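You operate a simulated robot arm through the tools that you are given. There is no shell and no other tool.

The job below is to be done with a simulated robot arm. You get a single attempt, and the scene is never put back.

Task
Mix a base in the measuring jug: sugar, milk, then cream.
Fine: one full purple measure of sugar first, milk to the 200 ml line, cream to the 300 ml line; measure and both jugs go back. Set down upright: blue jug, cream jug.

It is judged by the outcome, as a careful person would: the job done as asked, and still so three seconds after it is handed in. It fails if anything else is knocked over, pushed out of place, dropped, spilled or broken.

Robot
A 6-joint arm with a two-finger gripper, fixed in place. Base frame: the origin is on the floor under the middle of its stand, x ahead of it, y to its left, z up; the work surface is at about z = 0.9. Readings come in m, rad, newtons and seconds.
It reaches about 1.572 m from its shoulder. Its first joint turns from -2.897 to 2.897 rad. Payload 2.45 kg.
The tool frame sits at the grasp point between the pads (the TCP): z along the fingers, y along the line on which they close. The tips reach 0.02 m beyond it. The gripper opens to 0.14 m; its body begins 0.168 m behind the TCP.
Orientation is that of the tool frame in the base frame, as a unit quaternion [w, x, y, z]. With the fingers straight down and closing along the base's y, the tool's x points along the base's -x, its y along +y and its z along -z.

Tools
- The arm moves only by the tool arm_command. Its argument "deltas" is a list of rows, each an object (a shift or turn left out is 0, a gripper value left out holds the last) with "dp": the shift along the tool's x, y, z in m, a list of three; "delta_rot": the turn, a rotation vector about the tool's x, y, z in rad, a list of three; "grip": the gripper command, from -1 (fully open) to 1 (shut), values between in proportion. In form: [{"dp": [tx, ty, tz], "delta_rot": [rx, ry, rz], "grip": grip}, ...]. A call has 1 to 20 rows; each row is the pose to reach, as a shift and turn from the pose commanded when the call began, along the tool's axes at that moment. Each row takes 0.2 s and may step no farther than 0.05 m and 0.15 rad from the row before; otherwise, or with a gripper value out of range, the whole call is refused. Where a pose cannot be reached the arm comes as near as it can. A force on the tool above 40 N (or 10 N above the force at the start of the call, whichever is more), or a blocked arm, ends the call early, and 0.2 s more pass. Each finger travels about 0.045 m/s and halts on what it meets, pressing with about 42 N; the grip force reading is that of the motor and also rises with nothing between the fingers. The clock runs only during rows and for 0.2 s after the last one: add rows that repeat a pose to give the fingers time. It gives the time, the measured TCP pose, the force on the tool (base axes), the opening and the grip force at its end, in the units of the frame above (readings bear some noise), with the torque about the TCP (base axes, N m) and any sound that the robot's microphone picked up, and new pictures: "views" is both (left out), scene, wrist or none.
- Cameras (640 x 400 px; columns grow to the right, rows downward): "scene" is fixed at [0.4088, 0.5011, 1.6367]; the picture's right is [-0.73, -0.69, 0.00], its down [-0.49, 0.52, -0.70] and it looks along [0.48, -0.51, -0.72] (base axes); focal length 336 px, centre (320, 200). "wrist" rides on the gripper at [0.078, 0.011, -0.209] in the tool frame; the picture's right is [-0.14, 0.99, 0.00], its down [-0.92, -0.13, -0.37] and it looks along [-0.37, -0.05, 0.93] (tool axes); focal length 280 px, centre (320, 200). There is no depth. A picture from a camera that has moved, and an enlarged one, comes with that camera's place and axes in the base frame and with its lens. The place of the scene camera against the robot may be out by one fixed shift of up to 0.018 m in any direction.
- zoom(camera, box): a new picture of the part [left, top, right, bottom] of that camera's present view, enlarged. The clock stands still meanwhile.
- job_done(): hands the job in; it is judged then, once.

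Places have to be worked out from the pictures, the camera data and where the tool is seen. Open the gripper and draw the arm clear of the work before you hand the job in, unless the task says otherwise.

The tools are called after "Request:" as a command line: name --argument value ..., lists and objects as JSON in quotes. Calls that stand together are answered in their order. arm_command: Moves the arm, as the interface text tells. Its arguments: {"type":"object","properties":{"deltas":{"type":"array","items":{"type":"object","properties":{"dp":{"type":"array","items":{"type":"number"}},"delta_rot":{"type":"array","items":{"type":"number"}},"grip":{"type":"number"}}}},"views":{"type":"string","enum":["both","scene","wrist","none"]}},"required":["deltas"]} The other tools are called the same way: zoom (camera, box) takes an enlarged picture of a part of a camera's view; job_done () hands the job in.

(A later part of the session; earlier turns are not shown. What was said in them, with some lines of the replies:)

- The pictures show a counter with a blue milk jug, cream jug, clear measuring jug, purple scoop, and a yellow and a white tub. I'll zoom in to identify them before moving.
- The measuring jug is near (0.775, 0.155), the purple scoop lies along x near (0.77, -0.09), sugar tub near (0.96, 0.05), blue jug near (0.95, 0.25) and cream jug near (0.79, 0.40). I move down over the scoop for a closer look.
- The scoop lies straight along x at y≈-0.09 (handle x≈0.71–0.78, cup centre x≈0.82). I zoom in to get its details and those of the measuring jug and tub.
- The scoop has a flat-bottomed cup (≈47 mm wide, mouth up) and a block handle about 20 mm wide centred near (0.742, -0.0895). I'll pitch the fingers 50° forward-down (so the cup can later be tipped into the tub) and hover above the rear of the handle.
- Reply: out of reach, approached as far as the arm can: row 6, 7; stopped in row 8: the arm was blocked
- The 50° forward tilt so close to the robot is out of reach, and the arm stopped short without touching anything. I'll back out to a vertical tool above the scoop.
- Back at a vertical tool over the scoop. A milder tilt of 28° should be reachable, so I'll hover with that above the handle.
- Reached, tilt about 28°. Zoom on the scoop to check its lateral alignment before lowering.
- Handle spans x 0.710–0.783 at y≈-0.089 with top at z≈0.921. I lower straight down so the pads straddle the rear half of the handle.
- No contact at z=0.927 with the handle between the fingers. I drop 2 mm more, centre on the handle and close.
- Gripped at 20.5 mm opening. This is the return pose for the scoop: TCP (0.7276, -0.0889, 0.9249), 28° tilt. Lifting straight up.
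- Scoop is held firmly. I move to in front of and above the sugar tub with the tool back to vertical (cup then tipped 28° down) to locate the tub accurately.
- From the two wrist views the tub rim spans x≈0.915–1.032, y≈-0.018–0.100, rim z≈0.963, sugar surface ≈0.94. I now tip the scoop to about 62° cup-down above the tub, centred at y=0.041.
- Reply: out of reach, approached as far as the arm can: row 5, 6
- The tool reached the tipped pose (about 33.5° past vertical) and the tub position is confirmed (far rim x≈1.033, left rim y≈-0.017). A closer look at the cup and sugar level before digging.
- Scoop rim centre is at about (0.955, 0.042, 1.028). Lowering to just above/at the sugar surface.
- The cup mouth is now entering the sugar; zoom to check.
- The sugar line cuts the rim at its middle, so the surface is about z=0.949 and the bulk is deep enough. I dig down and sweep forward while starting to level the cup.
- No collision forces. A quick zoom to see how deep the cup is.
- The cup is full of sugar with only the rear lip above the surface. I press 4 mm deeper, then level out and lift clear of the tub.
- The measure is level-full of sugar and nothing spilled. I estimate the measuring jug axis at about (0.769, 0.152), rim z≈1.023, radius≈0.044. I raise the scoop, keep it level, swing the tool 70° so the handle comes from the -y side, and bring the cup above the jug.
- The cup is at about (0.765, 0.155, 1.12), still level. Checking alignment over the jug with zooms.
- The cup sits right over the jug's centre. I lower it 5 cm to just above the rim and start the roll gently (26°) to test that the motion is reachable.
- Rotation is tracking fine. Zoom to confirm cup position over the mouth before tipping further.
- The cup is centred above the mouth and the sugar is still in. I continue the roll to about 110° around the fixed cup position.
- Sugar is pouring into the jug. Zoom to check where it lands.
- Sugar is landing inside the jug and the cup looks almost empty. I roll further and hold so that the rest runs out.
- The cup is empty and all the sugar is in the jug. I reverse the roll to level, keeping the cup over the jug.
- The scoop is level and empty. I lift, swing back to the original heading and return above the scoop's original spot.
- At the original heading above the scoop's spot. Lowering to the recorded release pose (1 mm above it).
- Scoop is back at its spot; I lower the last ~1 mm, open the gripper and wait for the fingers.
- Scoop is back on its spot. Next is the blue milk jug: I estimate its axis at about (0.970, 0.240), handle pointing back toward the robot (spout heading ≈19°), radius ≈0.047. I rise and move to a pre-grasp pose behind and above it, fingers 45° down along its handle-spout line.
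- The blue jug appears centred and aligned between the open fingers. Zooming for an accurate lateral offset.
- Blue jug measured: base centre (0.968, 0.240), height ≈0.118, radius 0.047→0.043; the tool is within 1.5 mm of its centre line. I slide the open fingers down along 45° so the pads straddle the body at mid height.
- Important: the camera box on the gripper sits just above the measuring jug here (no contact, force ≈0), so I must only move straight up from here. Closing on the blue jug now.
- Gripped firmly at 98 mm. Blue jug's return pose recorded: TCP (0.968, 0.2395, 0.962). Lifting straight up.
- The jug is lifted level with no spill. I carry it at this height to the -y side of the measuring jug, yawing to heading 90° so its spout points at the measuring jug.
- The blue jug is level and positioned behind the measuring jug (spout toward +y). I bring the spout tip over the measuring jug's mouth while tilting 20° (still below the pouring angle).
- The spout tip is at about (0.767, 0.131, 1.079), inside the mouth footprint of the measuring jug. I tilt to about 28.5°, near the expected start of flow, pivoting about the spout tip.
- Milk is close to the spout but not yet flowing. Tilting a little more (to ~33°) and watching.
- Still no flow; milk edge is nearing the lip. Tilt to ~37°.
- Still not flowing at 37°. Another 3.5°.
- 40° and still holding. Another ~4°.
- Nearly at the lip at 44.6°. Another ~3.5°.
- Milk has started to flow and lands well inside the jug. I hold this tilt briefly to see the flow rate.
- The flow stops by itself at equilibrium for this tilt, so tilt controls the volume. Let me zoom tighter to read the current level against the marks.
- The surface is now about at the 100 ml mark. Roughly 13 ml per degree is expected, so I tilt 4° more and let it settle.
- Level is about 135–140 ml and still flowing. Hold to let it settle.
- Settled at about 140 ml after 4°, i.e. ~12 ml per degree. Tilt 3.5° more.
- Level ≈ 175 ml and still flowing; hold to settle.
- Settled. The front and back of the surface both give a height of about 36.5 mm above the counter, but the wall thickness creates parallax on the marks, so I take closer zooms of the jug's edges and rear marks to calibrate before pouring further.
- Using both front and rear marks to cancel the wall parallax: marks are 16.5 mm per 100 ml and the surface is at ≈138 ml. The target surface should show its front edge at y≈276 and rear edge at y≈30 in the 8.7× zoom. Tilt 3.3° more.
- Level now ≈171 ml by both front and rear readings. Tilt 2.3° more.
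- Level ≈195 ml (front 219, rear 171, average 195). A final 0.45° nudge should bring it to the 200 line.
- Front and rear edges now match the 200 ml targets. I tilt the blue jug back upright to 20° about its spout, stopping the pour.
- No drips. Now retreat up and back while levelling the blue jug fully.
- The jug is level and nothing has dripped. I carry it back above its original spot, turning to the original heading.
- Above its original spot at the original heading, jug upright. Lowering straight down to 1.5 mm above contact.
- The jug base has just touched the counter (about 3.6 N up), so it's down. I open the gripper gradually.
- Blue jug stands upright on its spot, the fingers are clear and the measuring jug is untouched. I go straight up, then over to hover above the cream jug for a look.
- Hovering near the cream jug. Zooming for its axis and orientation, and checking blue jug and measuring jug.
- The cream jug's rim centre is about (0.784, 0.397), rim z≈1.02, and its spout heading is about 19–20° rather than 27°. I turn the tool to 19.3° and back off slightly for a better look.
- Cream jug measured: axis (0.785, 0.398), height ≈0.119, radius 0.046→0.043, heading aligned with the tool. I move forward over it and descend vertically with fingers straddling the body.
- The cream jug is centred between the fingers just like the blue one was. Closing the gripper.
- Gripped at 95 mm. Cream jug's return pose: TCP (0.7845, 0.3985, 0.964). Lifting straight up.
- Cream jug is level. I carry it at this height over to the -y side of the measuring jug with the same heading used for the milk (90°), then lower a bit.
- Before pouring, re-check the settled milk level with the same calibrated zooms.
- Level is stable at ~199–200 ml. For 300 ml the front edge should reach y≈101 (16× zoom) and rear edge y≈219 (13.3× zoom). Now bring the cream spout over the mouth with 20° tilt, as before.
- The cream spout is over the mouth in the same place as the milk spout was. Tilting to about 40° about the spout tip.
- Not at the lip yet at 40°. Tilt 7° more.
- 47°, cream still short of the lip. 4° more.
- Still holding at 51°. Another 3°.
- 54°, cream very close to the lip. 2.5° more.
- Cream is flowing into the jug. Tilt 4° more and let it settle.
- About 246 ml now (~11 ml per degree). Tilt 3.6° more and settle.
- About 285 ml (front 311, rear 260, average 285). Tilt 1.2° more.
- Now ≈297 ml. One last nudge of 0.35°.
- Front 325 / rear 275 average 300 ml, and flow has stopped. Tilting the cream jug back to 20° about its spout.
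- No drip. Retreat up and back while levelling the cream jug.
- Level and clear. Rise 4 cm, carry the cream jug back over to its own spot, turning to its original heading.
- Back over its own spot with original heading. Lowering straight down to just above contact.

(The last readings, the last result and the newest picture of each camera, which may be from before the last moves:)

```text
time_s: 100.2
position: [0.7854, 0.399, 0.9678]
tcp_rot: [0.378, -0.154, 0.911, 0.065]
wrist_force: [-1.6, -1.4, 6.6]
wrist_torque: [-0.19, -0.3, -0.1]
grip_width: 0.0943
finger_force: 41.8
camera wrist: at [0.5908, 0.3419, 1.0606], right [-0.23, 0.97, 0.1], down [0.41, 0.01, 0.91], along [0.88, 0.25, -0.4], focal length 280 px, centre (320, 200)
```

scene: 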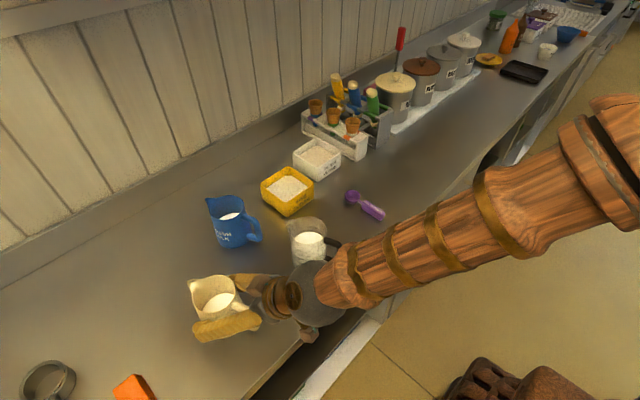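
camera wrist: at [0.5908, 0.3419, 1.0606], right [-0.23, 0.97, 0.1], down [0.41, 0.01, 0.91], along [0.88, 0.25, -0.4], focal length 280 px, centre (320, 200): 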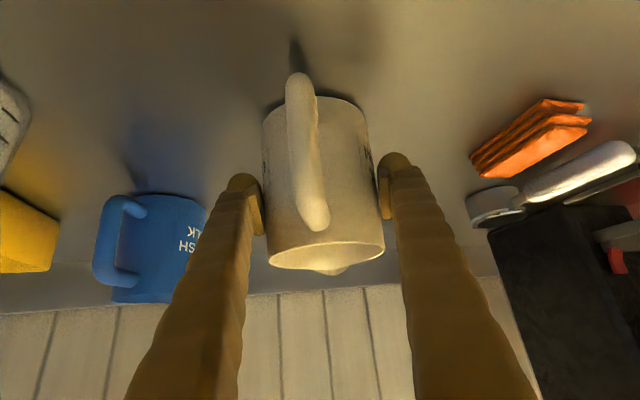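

The jug base is already in contact (6.6 N), so it's down. Opening gradually.

Request:
arm_command --deltas '[{"dp": [0, 0, 0], "grip": -0.38}, {"dp": [0, 0, 0], "grip": -0.48}, {"dp": [0, 0, 0], "grip": -0.7}, {"dp": [0, 0, 0], "grip": -1}, {"dp": [0, 0, 0], "grip": -1}, {"dp": [0, 0, 0], "grip": -1}]'

Request:
zoom --camera "scene" --box '[160, 220, 340, 350]'

```text
time_s: 101.6
position: [0.7852, 0.4001, 0.9677]
tcp_rot: [0.378, -0.153, 0.911, 0.064]
wrist_force: [0.5, -0.4, -0.3]
wrist_torque: [-0.03, -0.03, 0.01]
grip_width: 0.14
finger_force: 0.1
camera wrist: at [0.5908, 0.3419, 1.0604], right [-0.23, 0.97, 0.1], down [0.41, 0.01, 0.91], along [0.88, 0.25, -0.4], focal length 280 px, centre (320, 200)
```

scene: 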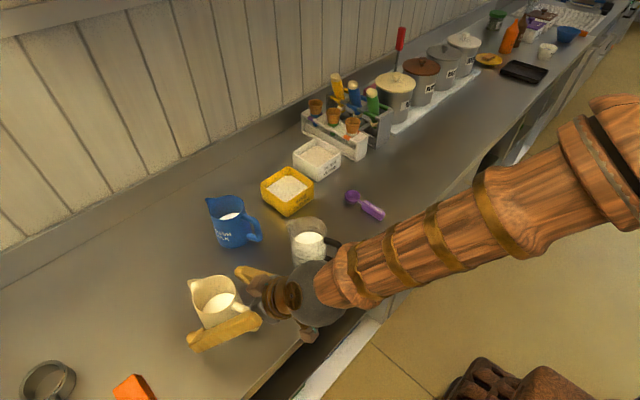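
wrist: 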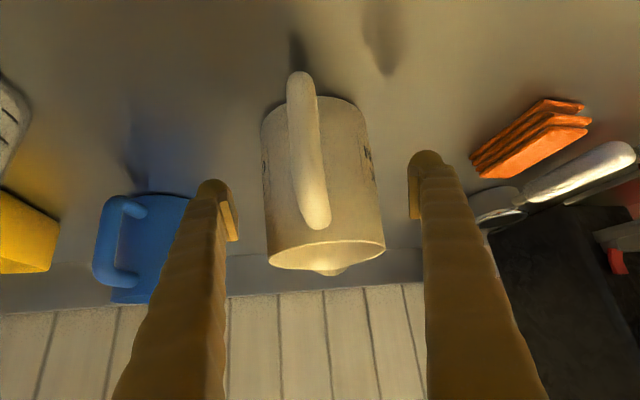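

```text
3.08 times, centred on (250, 285) of scene
camera zoom: at [0.4088, 0.5011, 1.6367], right [-0.73, -0.69, 0.0], down [-0.49, 0.52, -0.7], along [0.48, -0.51, -0.72], focal length 1032 px, centre (535, -62)
```

zoom: 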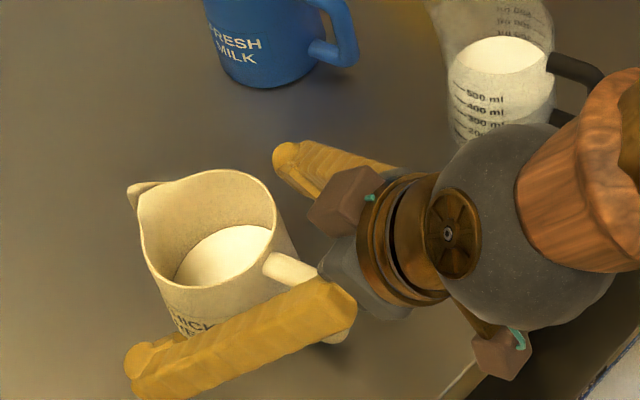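

Cream jug stands upright on its spot. Going straight up and clear.

Request:
arm_command --deltas '[{"dp": [-0.0141, 0, -0.0141]}, {"dp": [-0.0389, 0, -0.0389]}, {"dp": [-0.0707, 0, -0.0707]}, {"dp": [-0.1025, 0, -0.1025]}, {"dp": [-0.1343, 0, -0.1343]}, {"dp": [-0.1626, 0, -0.1626]}, {"dp": [-0.1626, 0, -0.1626]}]'

Request:
zoom --camera "scene" --box '[160, 160, 400, 350]'

```text
time_s: 103.2
position: [0.7865, 0.3991, 1.1974]
tcp_rot: [0.377, -0.154, 0.911, 0.064]
wrist_force: [-0.4, -0.9, -0.7]
wrist_torque: [-0.02, -0.03, 0.0]
grip_width: 0.1398
finger_force: 0.0
camera wrist: at [0.591, 0.3423, 1.2908], right [-0.23, 0.97, 0.1], down [0.41, 0.01, 0.91], along [0.88, 0.25, -0.4], focal length 280 px, centre (320, 200)
```

scene: 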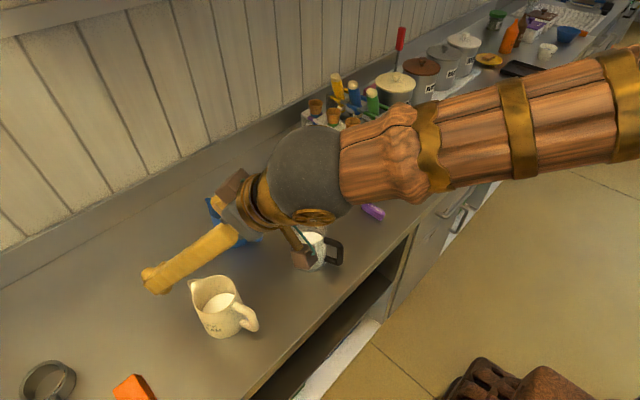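
wrist: 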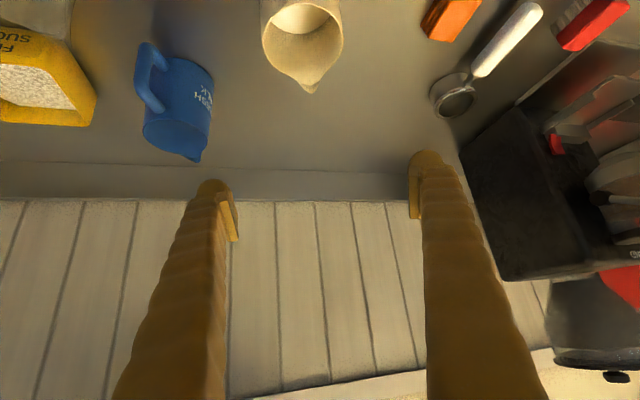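

```text
2.11 times, centred on (280, 255) of scene
camera zoom: at [0.4088, 0.5011, 1.6367], right [-0.73, -0.69, 0.0], down [-0.49, 0.52, -0.7], along [0.48, -0.51, -0.72], focal length 706 px, centre (404, 84)
```

zoom: 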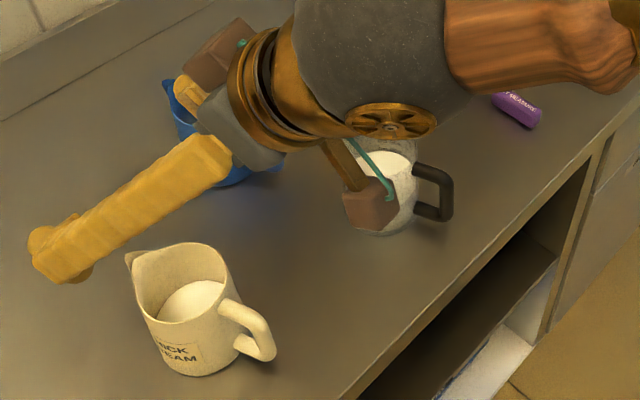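

Everything is standing. I now move the arm up and away to a clear pose to check the whole scene.

Request:
arm_command --deltas '[{"dp": [-0.0019, -0.0325, -0.0304], "delta_rot": [0.0165, 0.0972, 0.0399]}, {"dp": [-0.0037, -0.0651, -0.0609], "delta_rot": [0.0331, 0.1944, 0.0798]}, {"dp": [-0.0056, -0.0976, -0.0913], "delta_rot": [0.0496, 0.2916, 0.1197]}, {"dp": [-0.0074, -0.1302, -0.1217], "delta_rot": [0.0661, 0.3889, 0.1597]}, {"dp": [-0.0093, -0.1627, -0.1521], "delta_rot": [0.0826, 0.4861, 0.1996]}, {"dp": [-0.0111, -0.1952, -0.1826], "delta_rot": [0.0992, 0.5833, 0.2395]}, {"dp": [-0.013, -0.2278, -0.213], "delta_rot": [0.1157, 0.6805, 0.2794]}, {"dp": [-0.0148, -0.2603, -0.2434], "delta_rot": [0.1322, 0.7777, 0.3193]}, {"dp": [-0.0148, -0.2603, -0.2434], "delta_rot": [0.1322, 0.7777, 0.3193]}]'

Request:
zoom --camera "scene" --box '[160, 160, 400, 350]'

Request:
zoom --camera "scene" --box '[290, 232, 340, 278]'

Request:
zoom --camera "scene" --box '[308, 215, 332, 245]'

Request:
zoom --camera "scene" --box '[300, 255, 326, 277]'

```text
time_s: 105.2
position: [0.7191, 0.1, 1.3799]
tcp_rot: [-0.001, 0.001, 1.0, 0.001]
wrist_force: [0.0, -0.5, 0.4]
wrist_torque: [0.02, -0.03, 0.02]
grip_width: 0.1403
finger_force: 0.0
camera wrist: at [0.6421, 0.1107, 1.5897], right [0.14, 0.99, 0.0], down [0.92, -0.13, 0.37], along [0.36, -0.05, -0.93], focal length 280 px, centre (320, 200)
```

scene: 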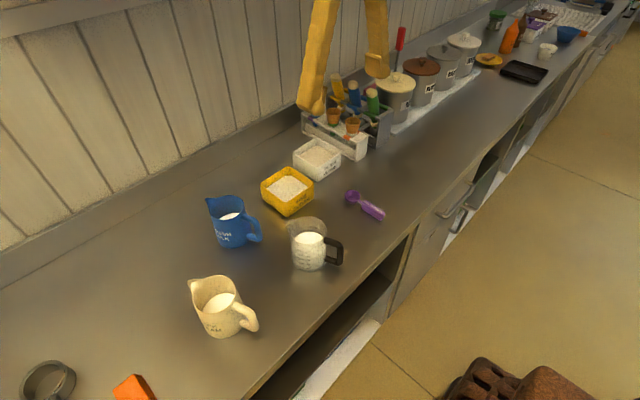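
wrist: 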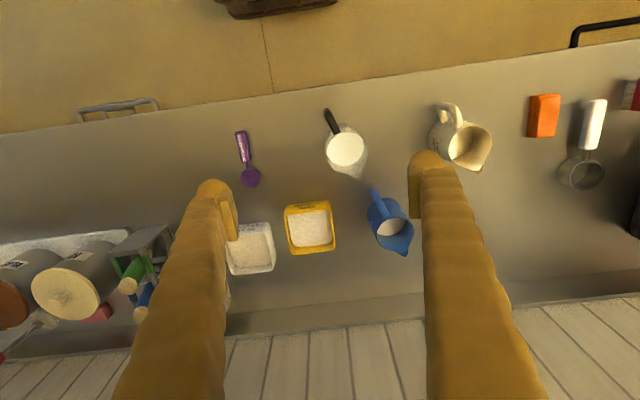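

```text
2.11 times, centred on (280, 255) of scene
camera zoom: at [0.4088, 0.5011, 1.6367], right [-0.73, -0.69, 0.0], down [-0.49, 0.52, -0.7], along [0.48, -0.51, -0.72], focal length 706 px, centre (404, 84)
```

zoom: 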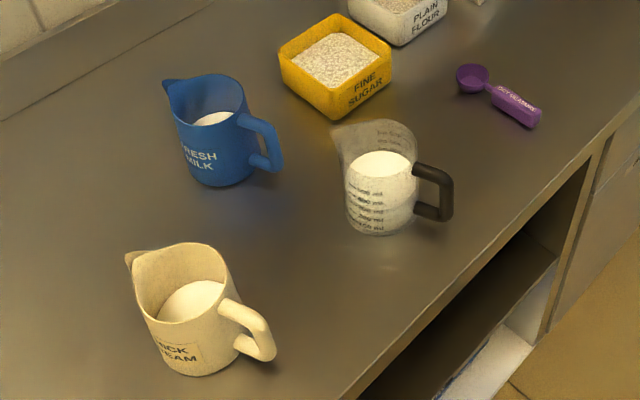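

```text
8.70 times, centred on (315, 255) of scene
camera zoom: at [0.4088, 0.5011, 1.6367], right [-0.73, -0.69, 0.0], down [-0.49, 0.52, -0.7], along [0.48, -0.51, -0.72], focal length 2918 px, centre (364, -278)
```

zoom: 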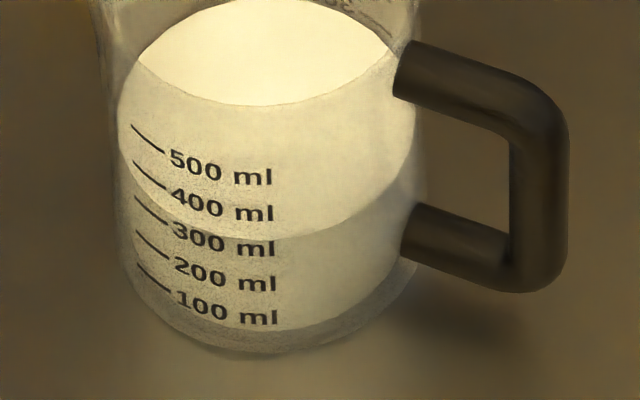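

```text
13.33 times, centred on (320, 230) of scene
camera zoom: at [0.4088, 0.5011, 1.6367], right [-0.73, -0.69, 0.0], down [-0.49, 0.52, -0.7], along [0.48, -0.51, -0.72], focal length 4474 px, centre (320, -200)
```

zoom: 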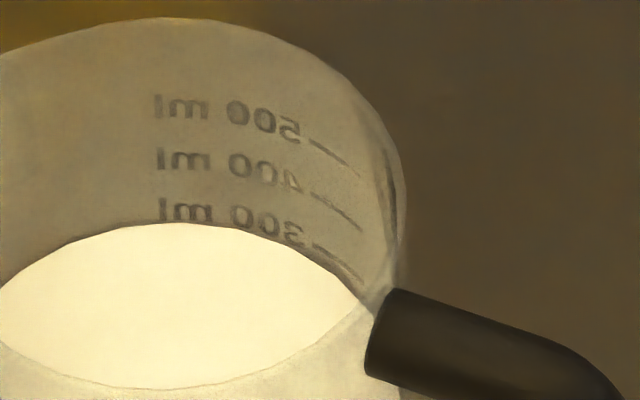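

```text
16.00 times, centred on (313, 266) of scene
camera zoom: at [0.4088, 0.5011, 1.6367], right [-0.73, -0.69, 0.0], down [-0.49, 0.52, -0.7], along [0.48, -0.51, -0.72], focal length 5369 px, centre (432, -856)
```

zoom: 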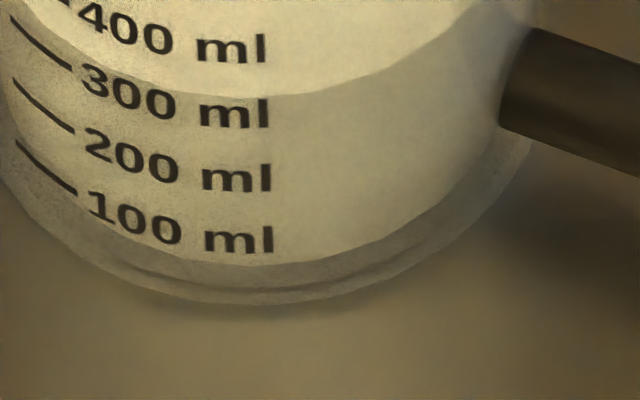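

Everything is back in place and the settled level reads 300 by the front/rear average. As a safe double-check, I'll take a lower-angle look with the wrist camera from the -y side, staying well clear of all objects.

Request:
arm_command --deltas '[{"dp": [-0.0039, -0.0117, 0.0283], "delta_rot": [-0.0512, -0.0512, -0.1235]}, {"dp": [-0.0078, -0.0233, 0.0567], "delta_rot": [-0.1023, -0.1023, -0.2471]}, {"dp": [-0.0118, -0.035, 0.085], "delta_rot": [-0.1535, -0.1535, -0.3706]}, {"dp": [-0.0157, -0.0467, 0.1133], "delta_rot": [-0.2047, -0.2047, -0.4941]}, {"dp": [-0.0196, -0.0583, 0.1417], "delta_rot": [-0.2558, -0.2558, -0.6177]}, {"dp": [-0.0235, -0.07, 0.17], "delta_rot": [-0.307, -0.307, -0.7412]}, {"dp": [-0.0274, -0.0817, 0.1983], "delta_rot": [-0.3582, -0.3582, -0.8647]}, {"dp": [-0.0313, -0.0933, 0.2267], "delta_rot": [-0.4093, -0.4093, -0.9883]}, {"dp": [-0.0353, -0.105, 0.255], "delta_rot": [-0.4605, -0.4605, -1.1118]}, {"dp": [-0.0392, -0.1167, 0.2833], "delta_rot": [-0.5117, -0.5117, -1.2353]}, {"dp": [-0.0431, -0.1283, 0.3117], "delta_rot": [-0.5628, -0.5628, -1.3589]}, {"dp": [-0.047, -0.14, 0.34], "delta_rot": [-0.614, -0.614, -1.4824]}, {"dp": [-0.047, -0.14, 0.34], "delta_rot": [-0.614, -0.614, -1.4824]}]'

Request:
zoom --camera "wrist" --box '[240, 40, 440, 240]'

```text
time_s: 108.0
position: [0.7654, -0.041, 1.0399]
tcp_rot: [-0.271, 0.653, -0.653, -0.271]
wrist_force: [0.2, -0.3, -0.5]
wrist_torque: [-0.01, 0.01, -0.01]
grip_width: 0.1399
finger_force: 0.0
camera wrist: at [0.7548, -0.2445, 1.132], right [-0.99, 0.1, 0.1], down [0.13, 0.39, 0.91], along [0.05, 0.92, -0.4], focal length 280 px, centre (320, 200)
```

scene: 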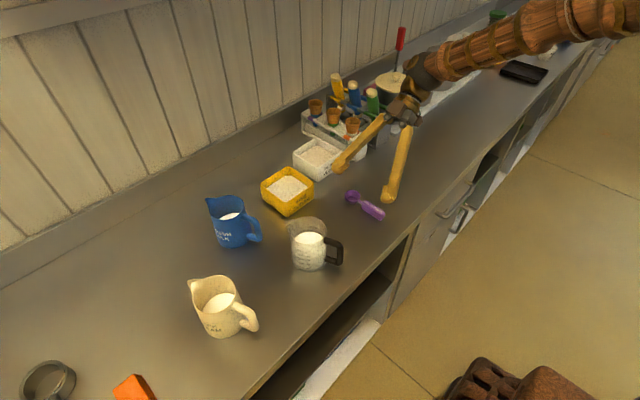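
wrist: 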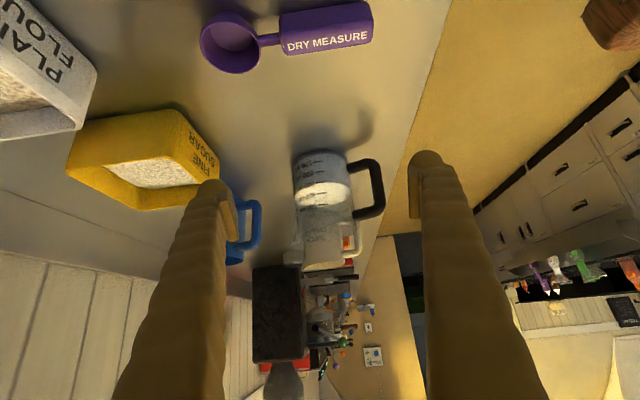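

```text
2.00 times, centred on (340, 140) of wrist
camera zoom: at [0.7548, -0.2445, 1.132], right [-0.99, 0.1, 0.1], down [0.13, 0.39, 0.91], along [0.05, 0.92, -0.4], focal length 561 px, centre (280, 320)
```

zoom: 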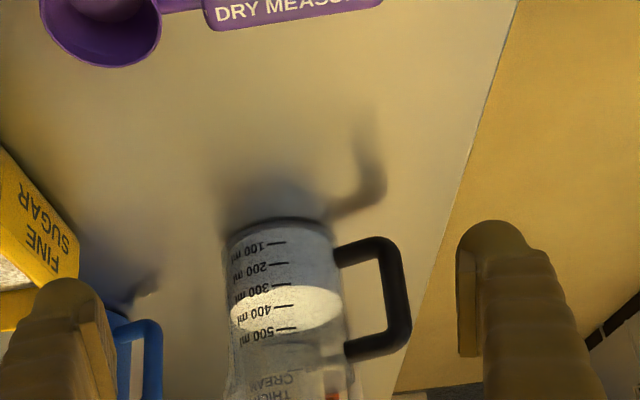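

A good low-angle view of the marks. Zooming in on the level.

Request:
zoom --camera "wrist" --box '[285, 145, 365, 225]'

Request:
zoom --camera "wrist" --box '[292, 170, 332, 212]'

```text
5.00 times, centred on (325, 185) of wrist
camera zoom: at [0.7548, -0.2445, 1.132], right [-0.99, 0.1, 0.1], down [0.13, 0.39, 0.91], along [0.05, 0.92, -0.4], focal length 1402 px, centre (295, 275)
```

zoom: 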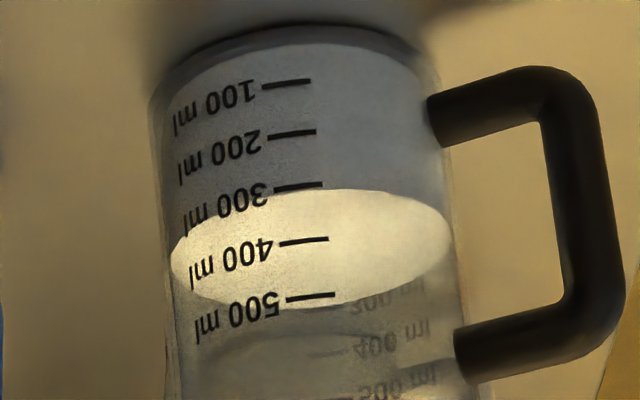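

```text
9.52 times, centred on (312, 191) of wrist
camera zoom: at [0.7548, -0.2445, 1.132], right [-0.99, 0.1, 0.1], down [0.13, 0.39, 0.91], along [0.05, 0.92, -0.4], focal length 2670 px, centre (396, 286)
```

zoom: 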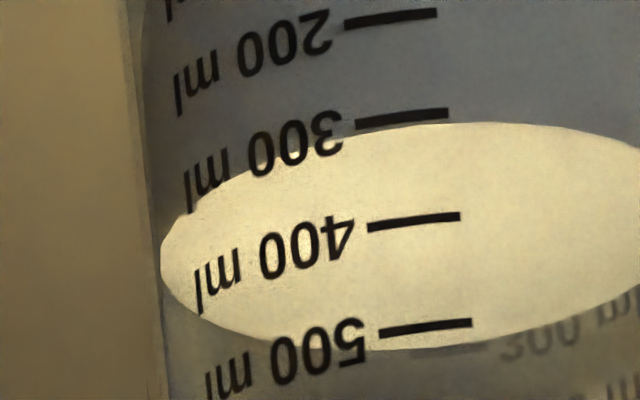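

The low-angle view confirms it: the surface meets the 300 ml tick (≈299 after the small wall parallax). Raising the arm clear before handing in.

Request:
arm_command --deltas '[{"dp": [-0.0283, 0, -0.0283], "grip": -1}, {"dp": [-0.0601, 0, -0.0601]}, {"dp": [-0.0919, 0, -0.0919]}, {"dp": [-0.1237, 0, -0.1237]}, {"dp": [-0.1556, 0, -0.1556]}, {"dp": [-0.1838, 0, -0.1838]}, {"dp": [-0.1838, 0, -0.1838]}]'

Request:
zoom --camera "scene" --box '[160, 140, 420, 350]'

```text
time_s: 109.6
position: [0.765, -0.0399, 1.2992]
tcp_rot: [0.272, -0.652, 0.654, 0.271]
wrist_force: [-0.2, 0.9, 0.0]
wrist_torque: [0.01, -0.03, 0.01]
grip_width: 0.1398
finger_force: 0.1
camera wrist: at [0.7547, -0.2437, 1.3925], right [-0.99, 0.1, 0.1], down [0.13, 0.39, 0.91], along [0.05, 0.92, -0.4], focal length 280 px, centre (320, 200)
```

scene: 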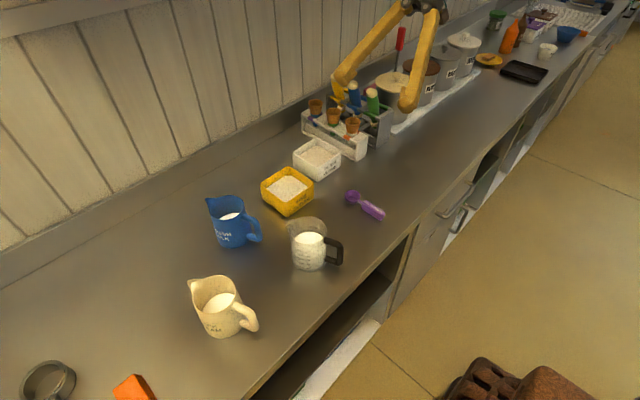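
wrist: 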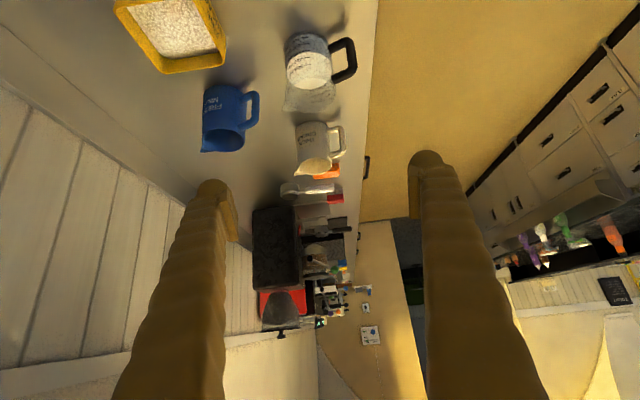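

```text
1.90 times, centred on (290, 245) of scene
camera zoom: at [0.4088, 0.5011, 1.6367], right [-0.73, -0.69, 0.0], down [-0.49, 0.52, -0.7], along [0.48, -0.51, -0.72], focal length 639 px, centre (377, 114)
```

zoom: 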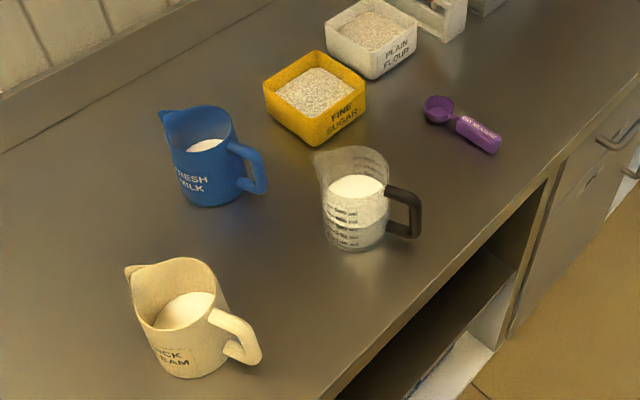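

The measuring jug holds the sugar, milk to 200 and cream to 300. Scoop and both jugs are upright in their original places, nothing is spilled, the gripper is open and the arm is clear. Handing in.

Request:
job_done

```text
The job is handed in.
```

The base is mixed in the measuring jug: one level-full purple measure of sugar, then milk to the 200 ml line, then cream to the 300 ml line. I handed the job in, but no verdict has come back.

- **Levels:** I read the milk at about 200 ml and the cream at about 299–300 ml. Both come from the fixed camera, averaging the front and rear marks to cancel the effect of the wall thickness. A low-angle look with the wrist camera also put the final level at about 299 ml.
- **Put back:** The purple measure, the blue jug and the cream jug are back on their original spots, with both jugs upright.
- **Nothing disturbed:** I saw no spills or drips, and nothing else on the counter moved.
- **Arm:** The gripper is open and the arm is raised clear of the counter.
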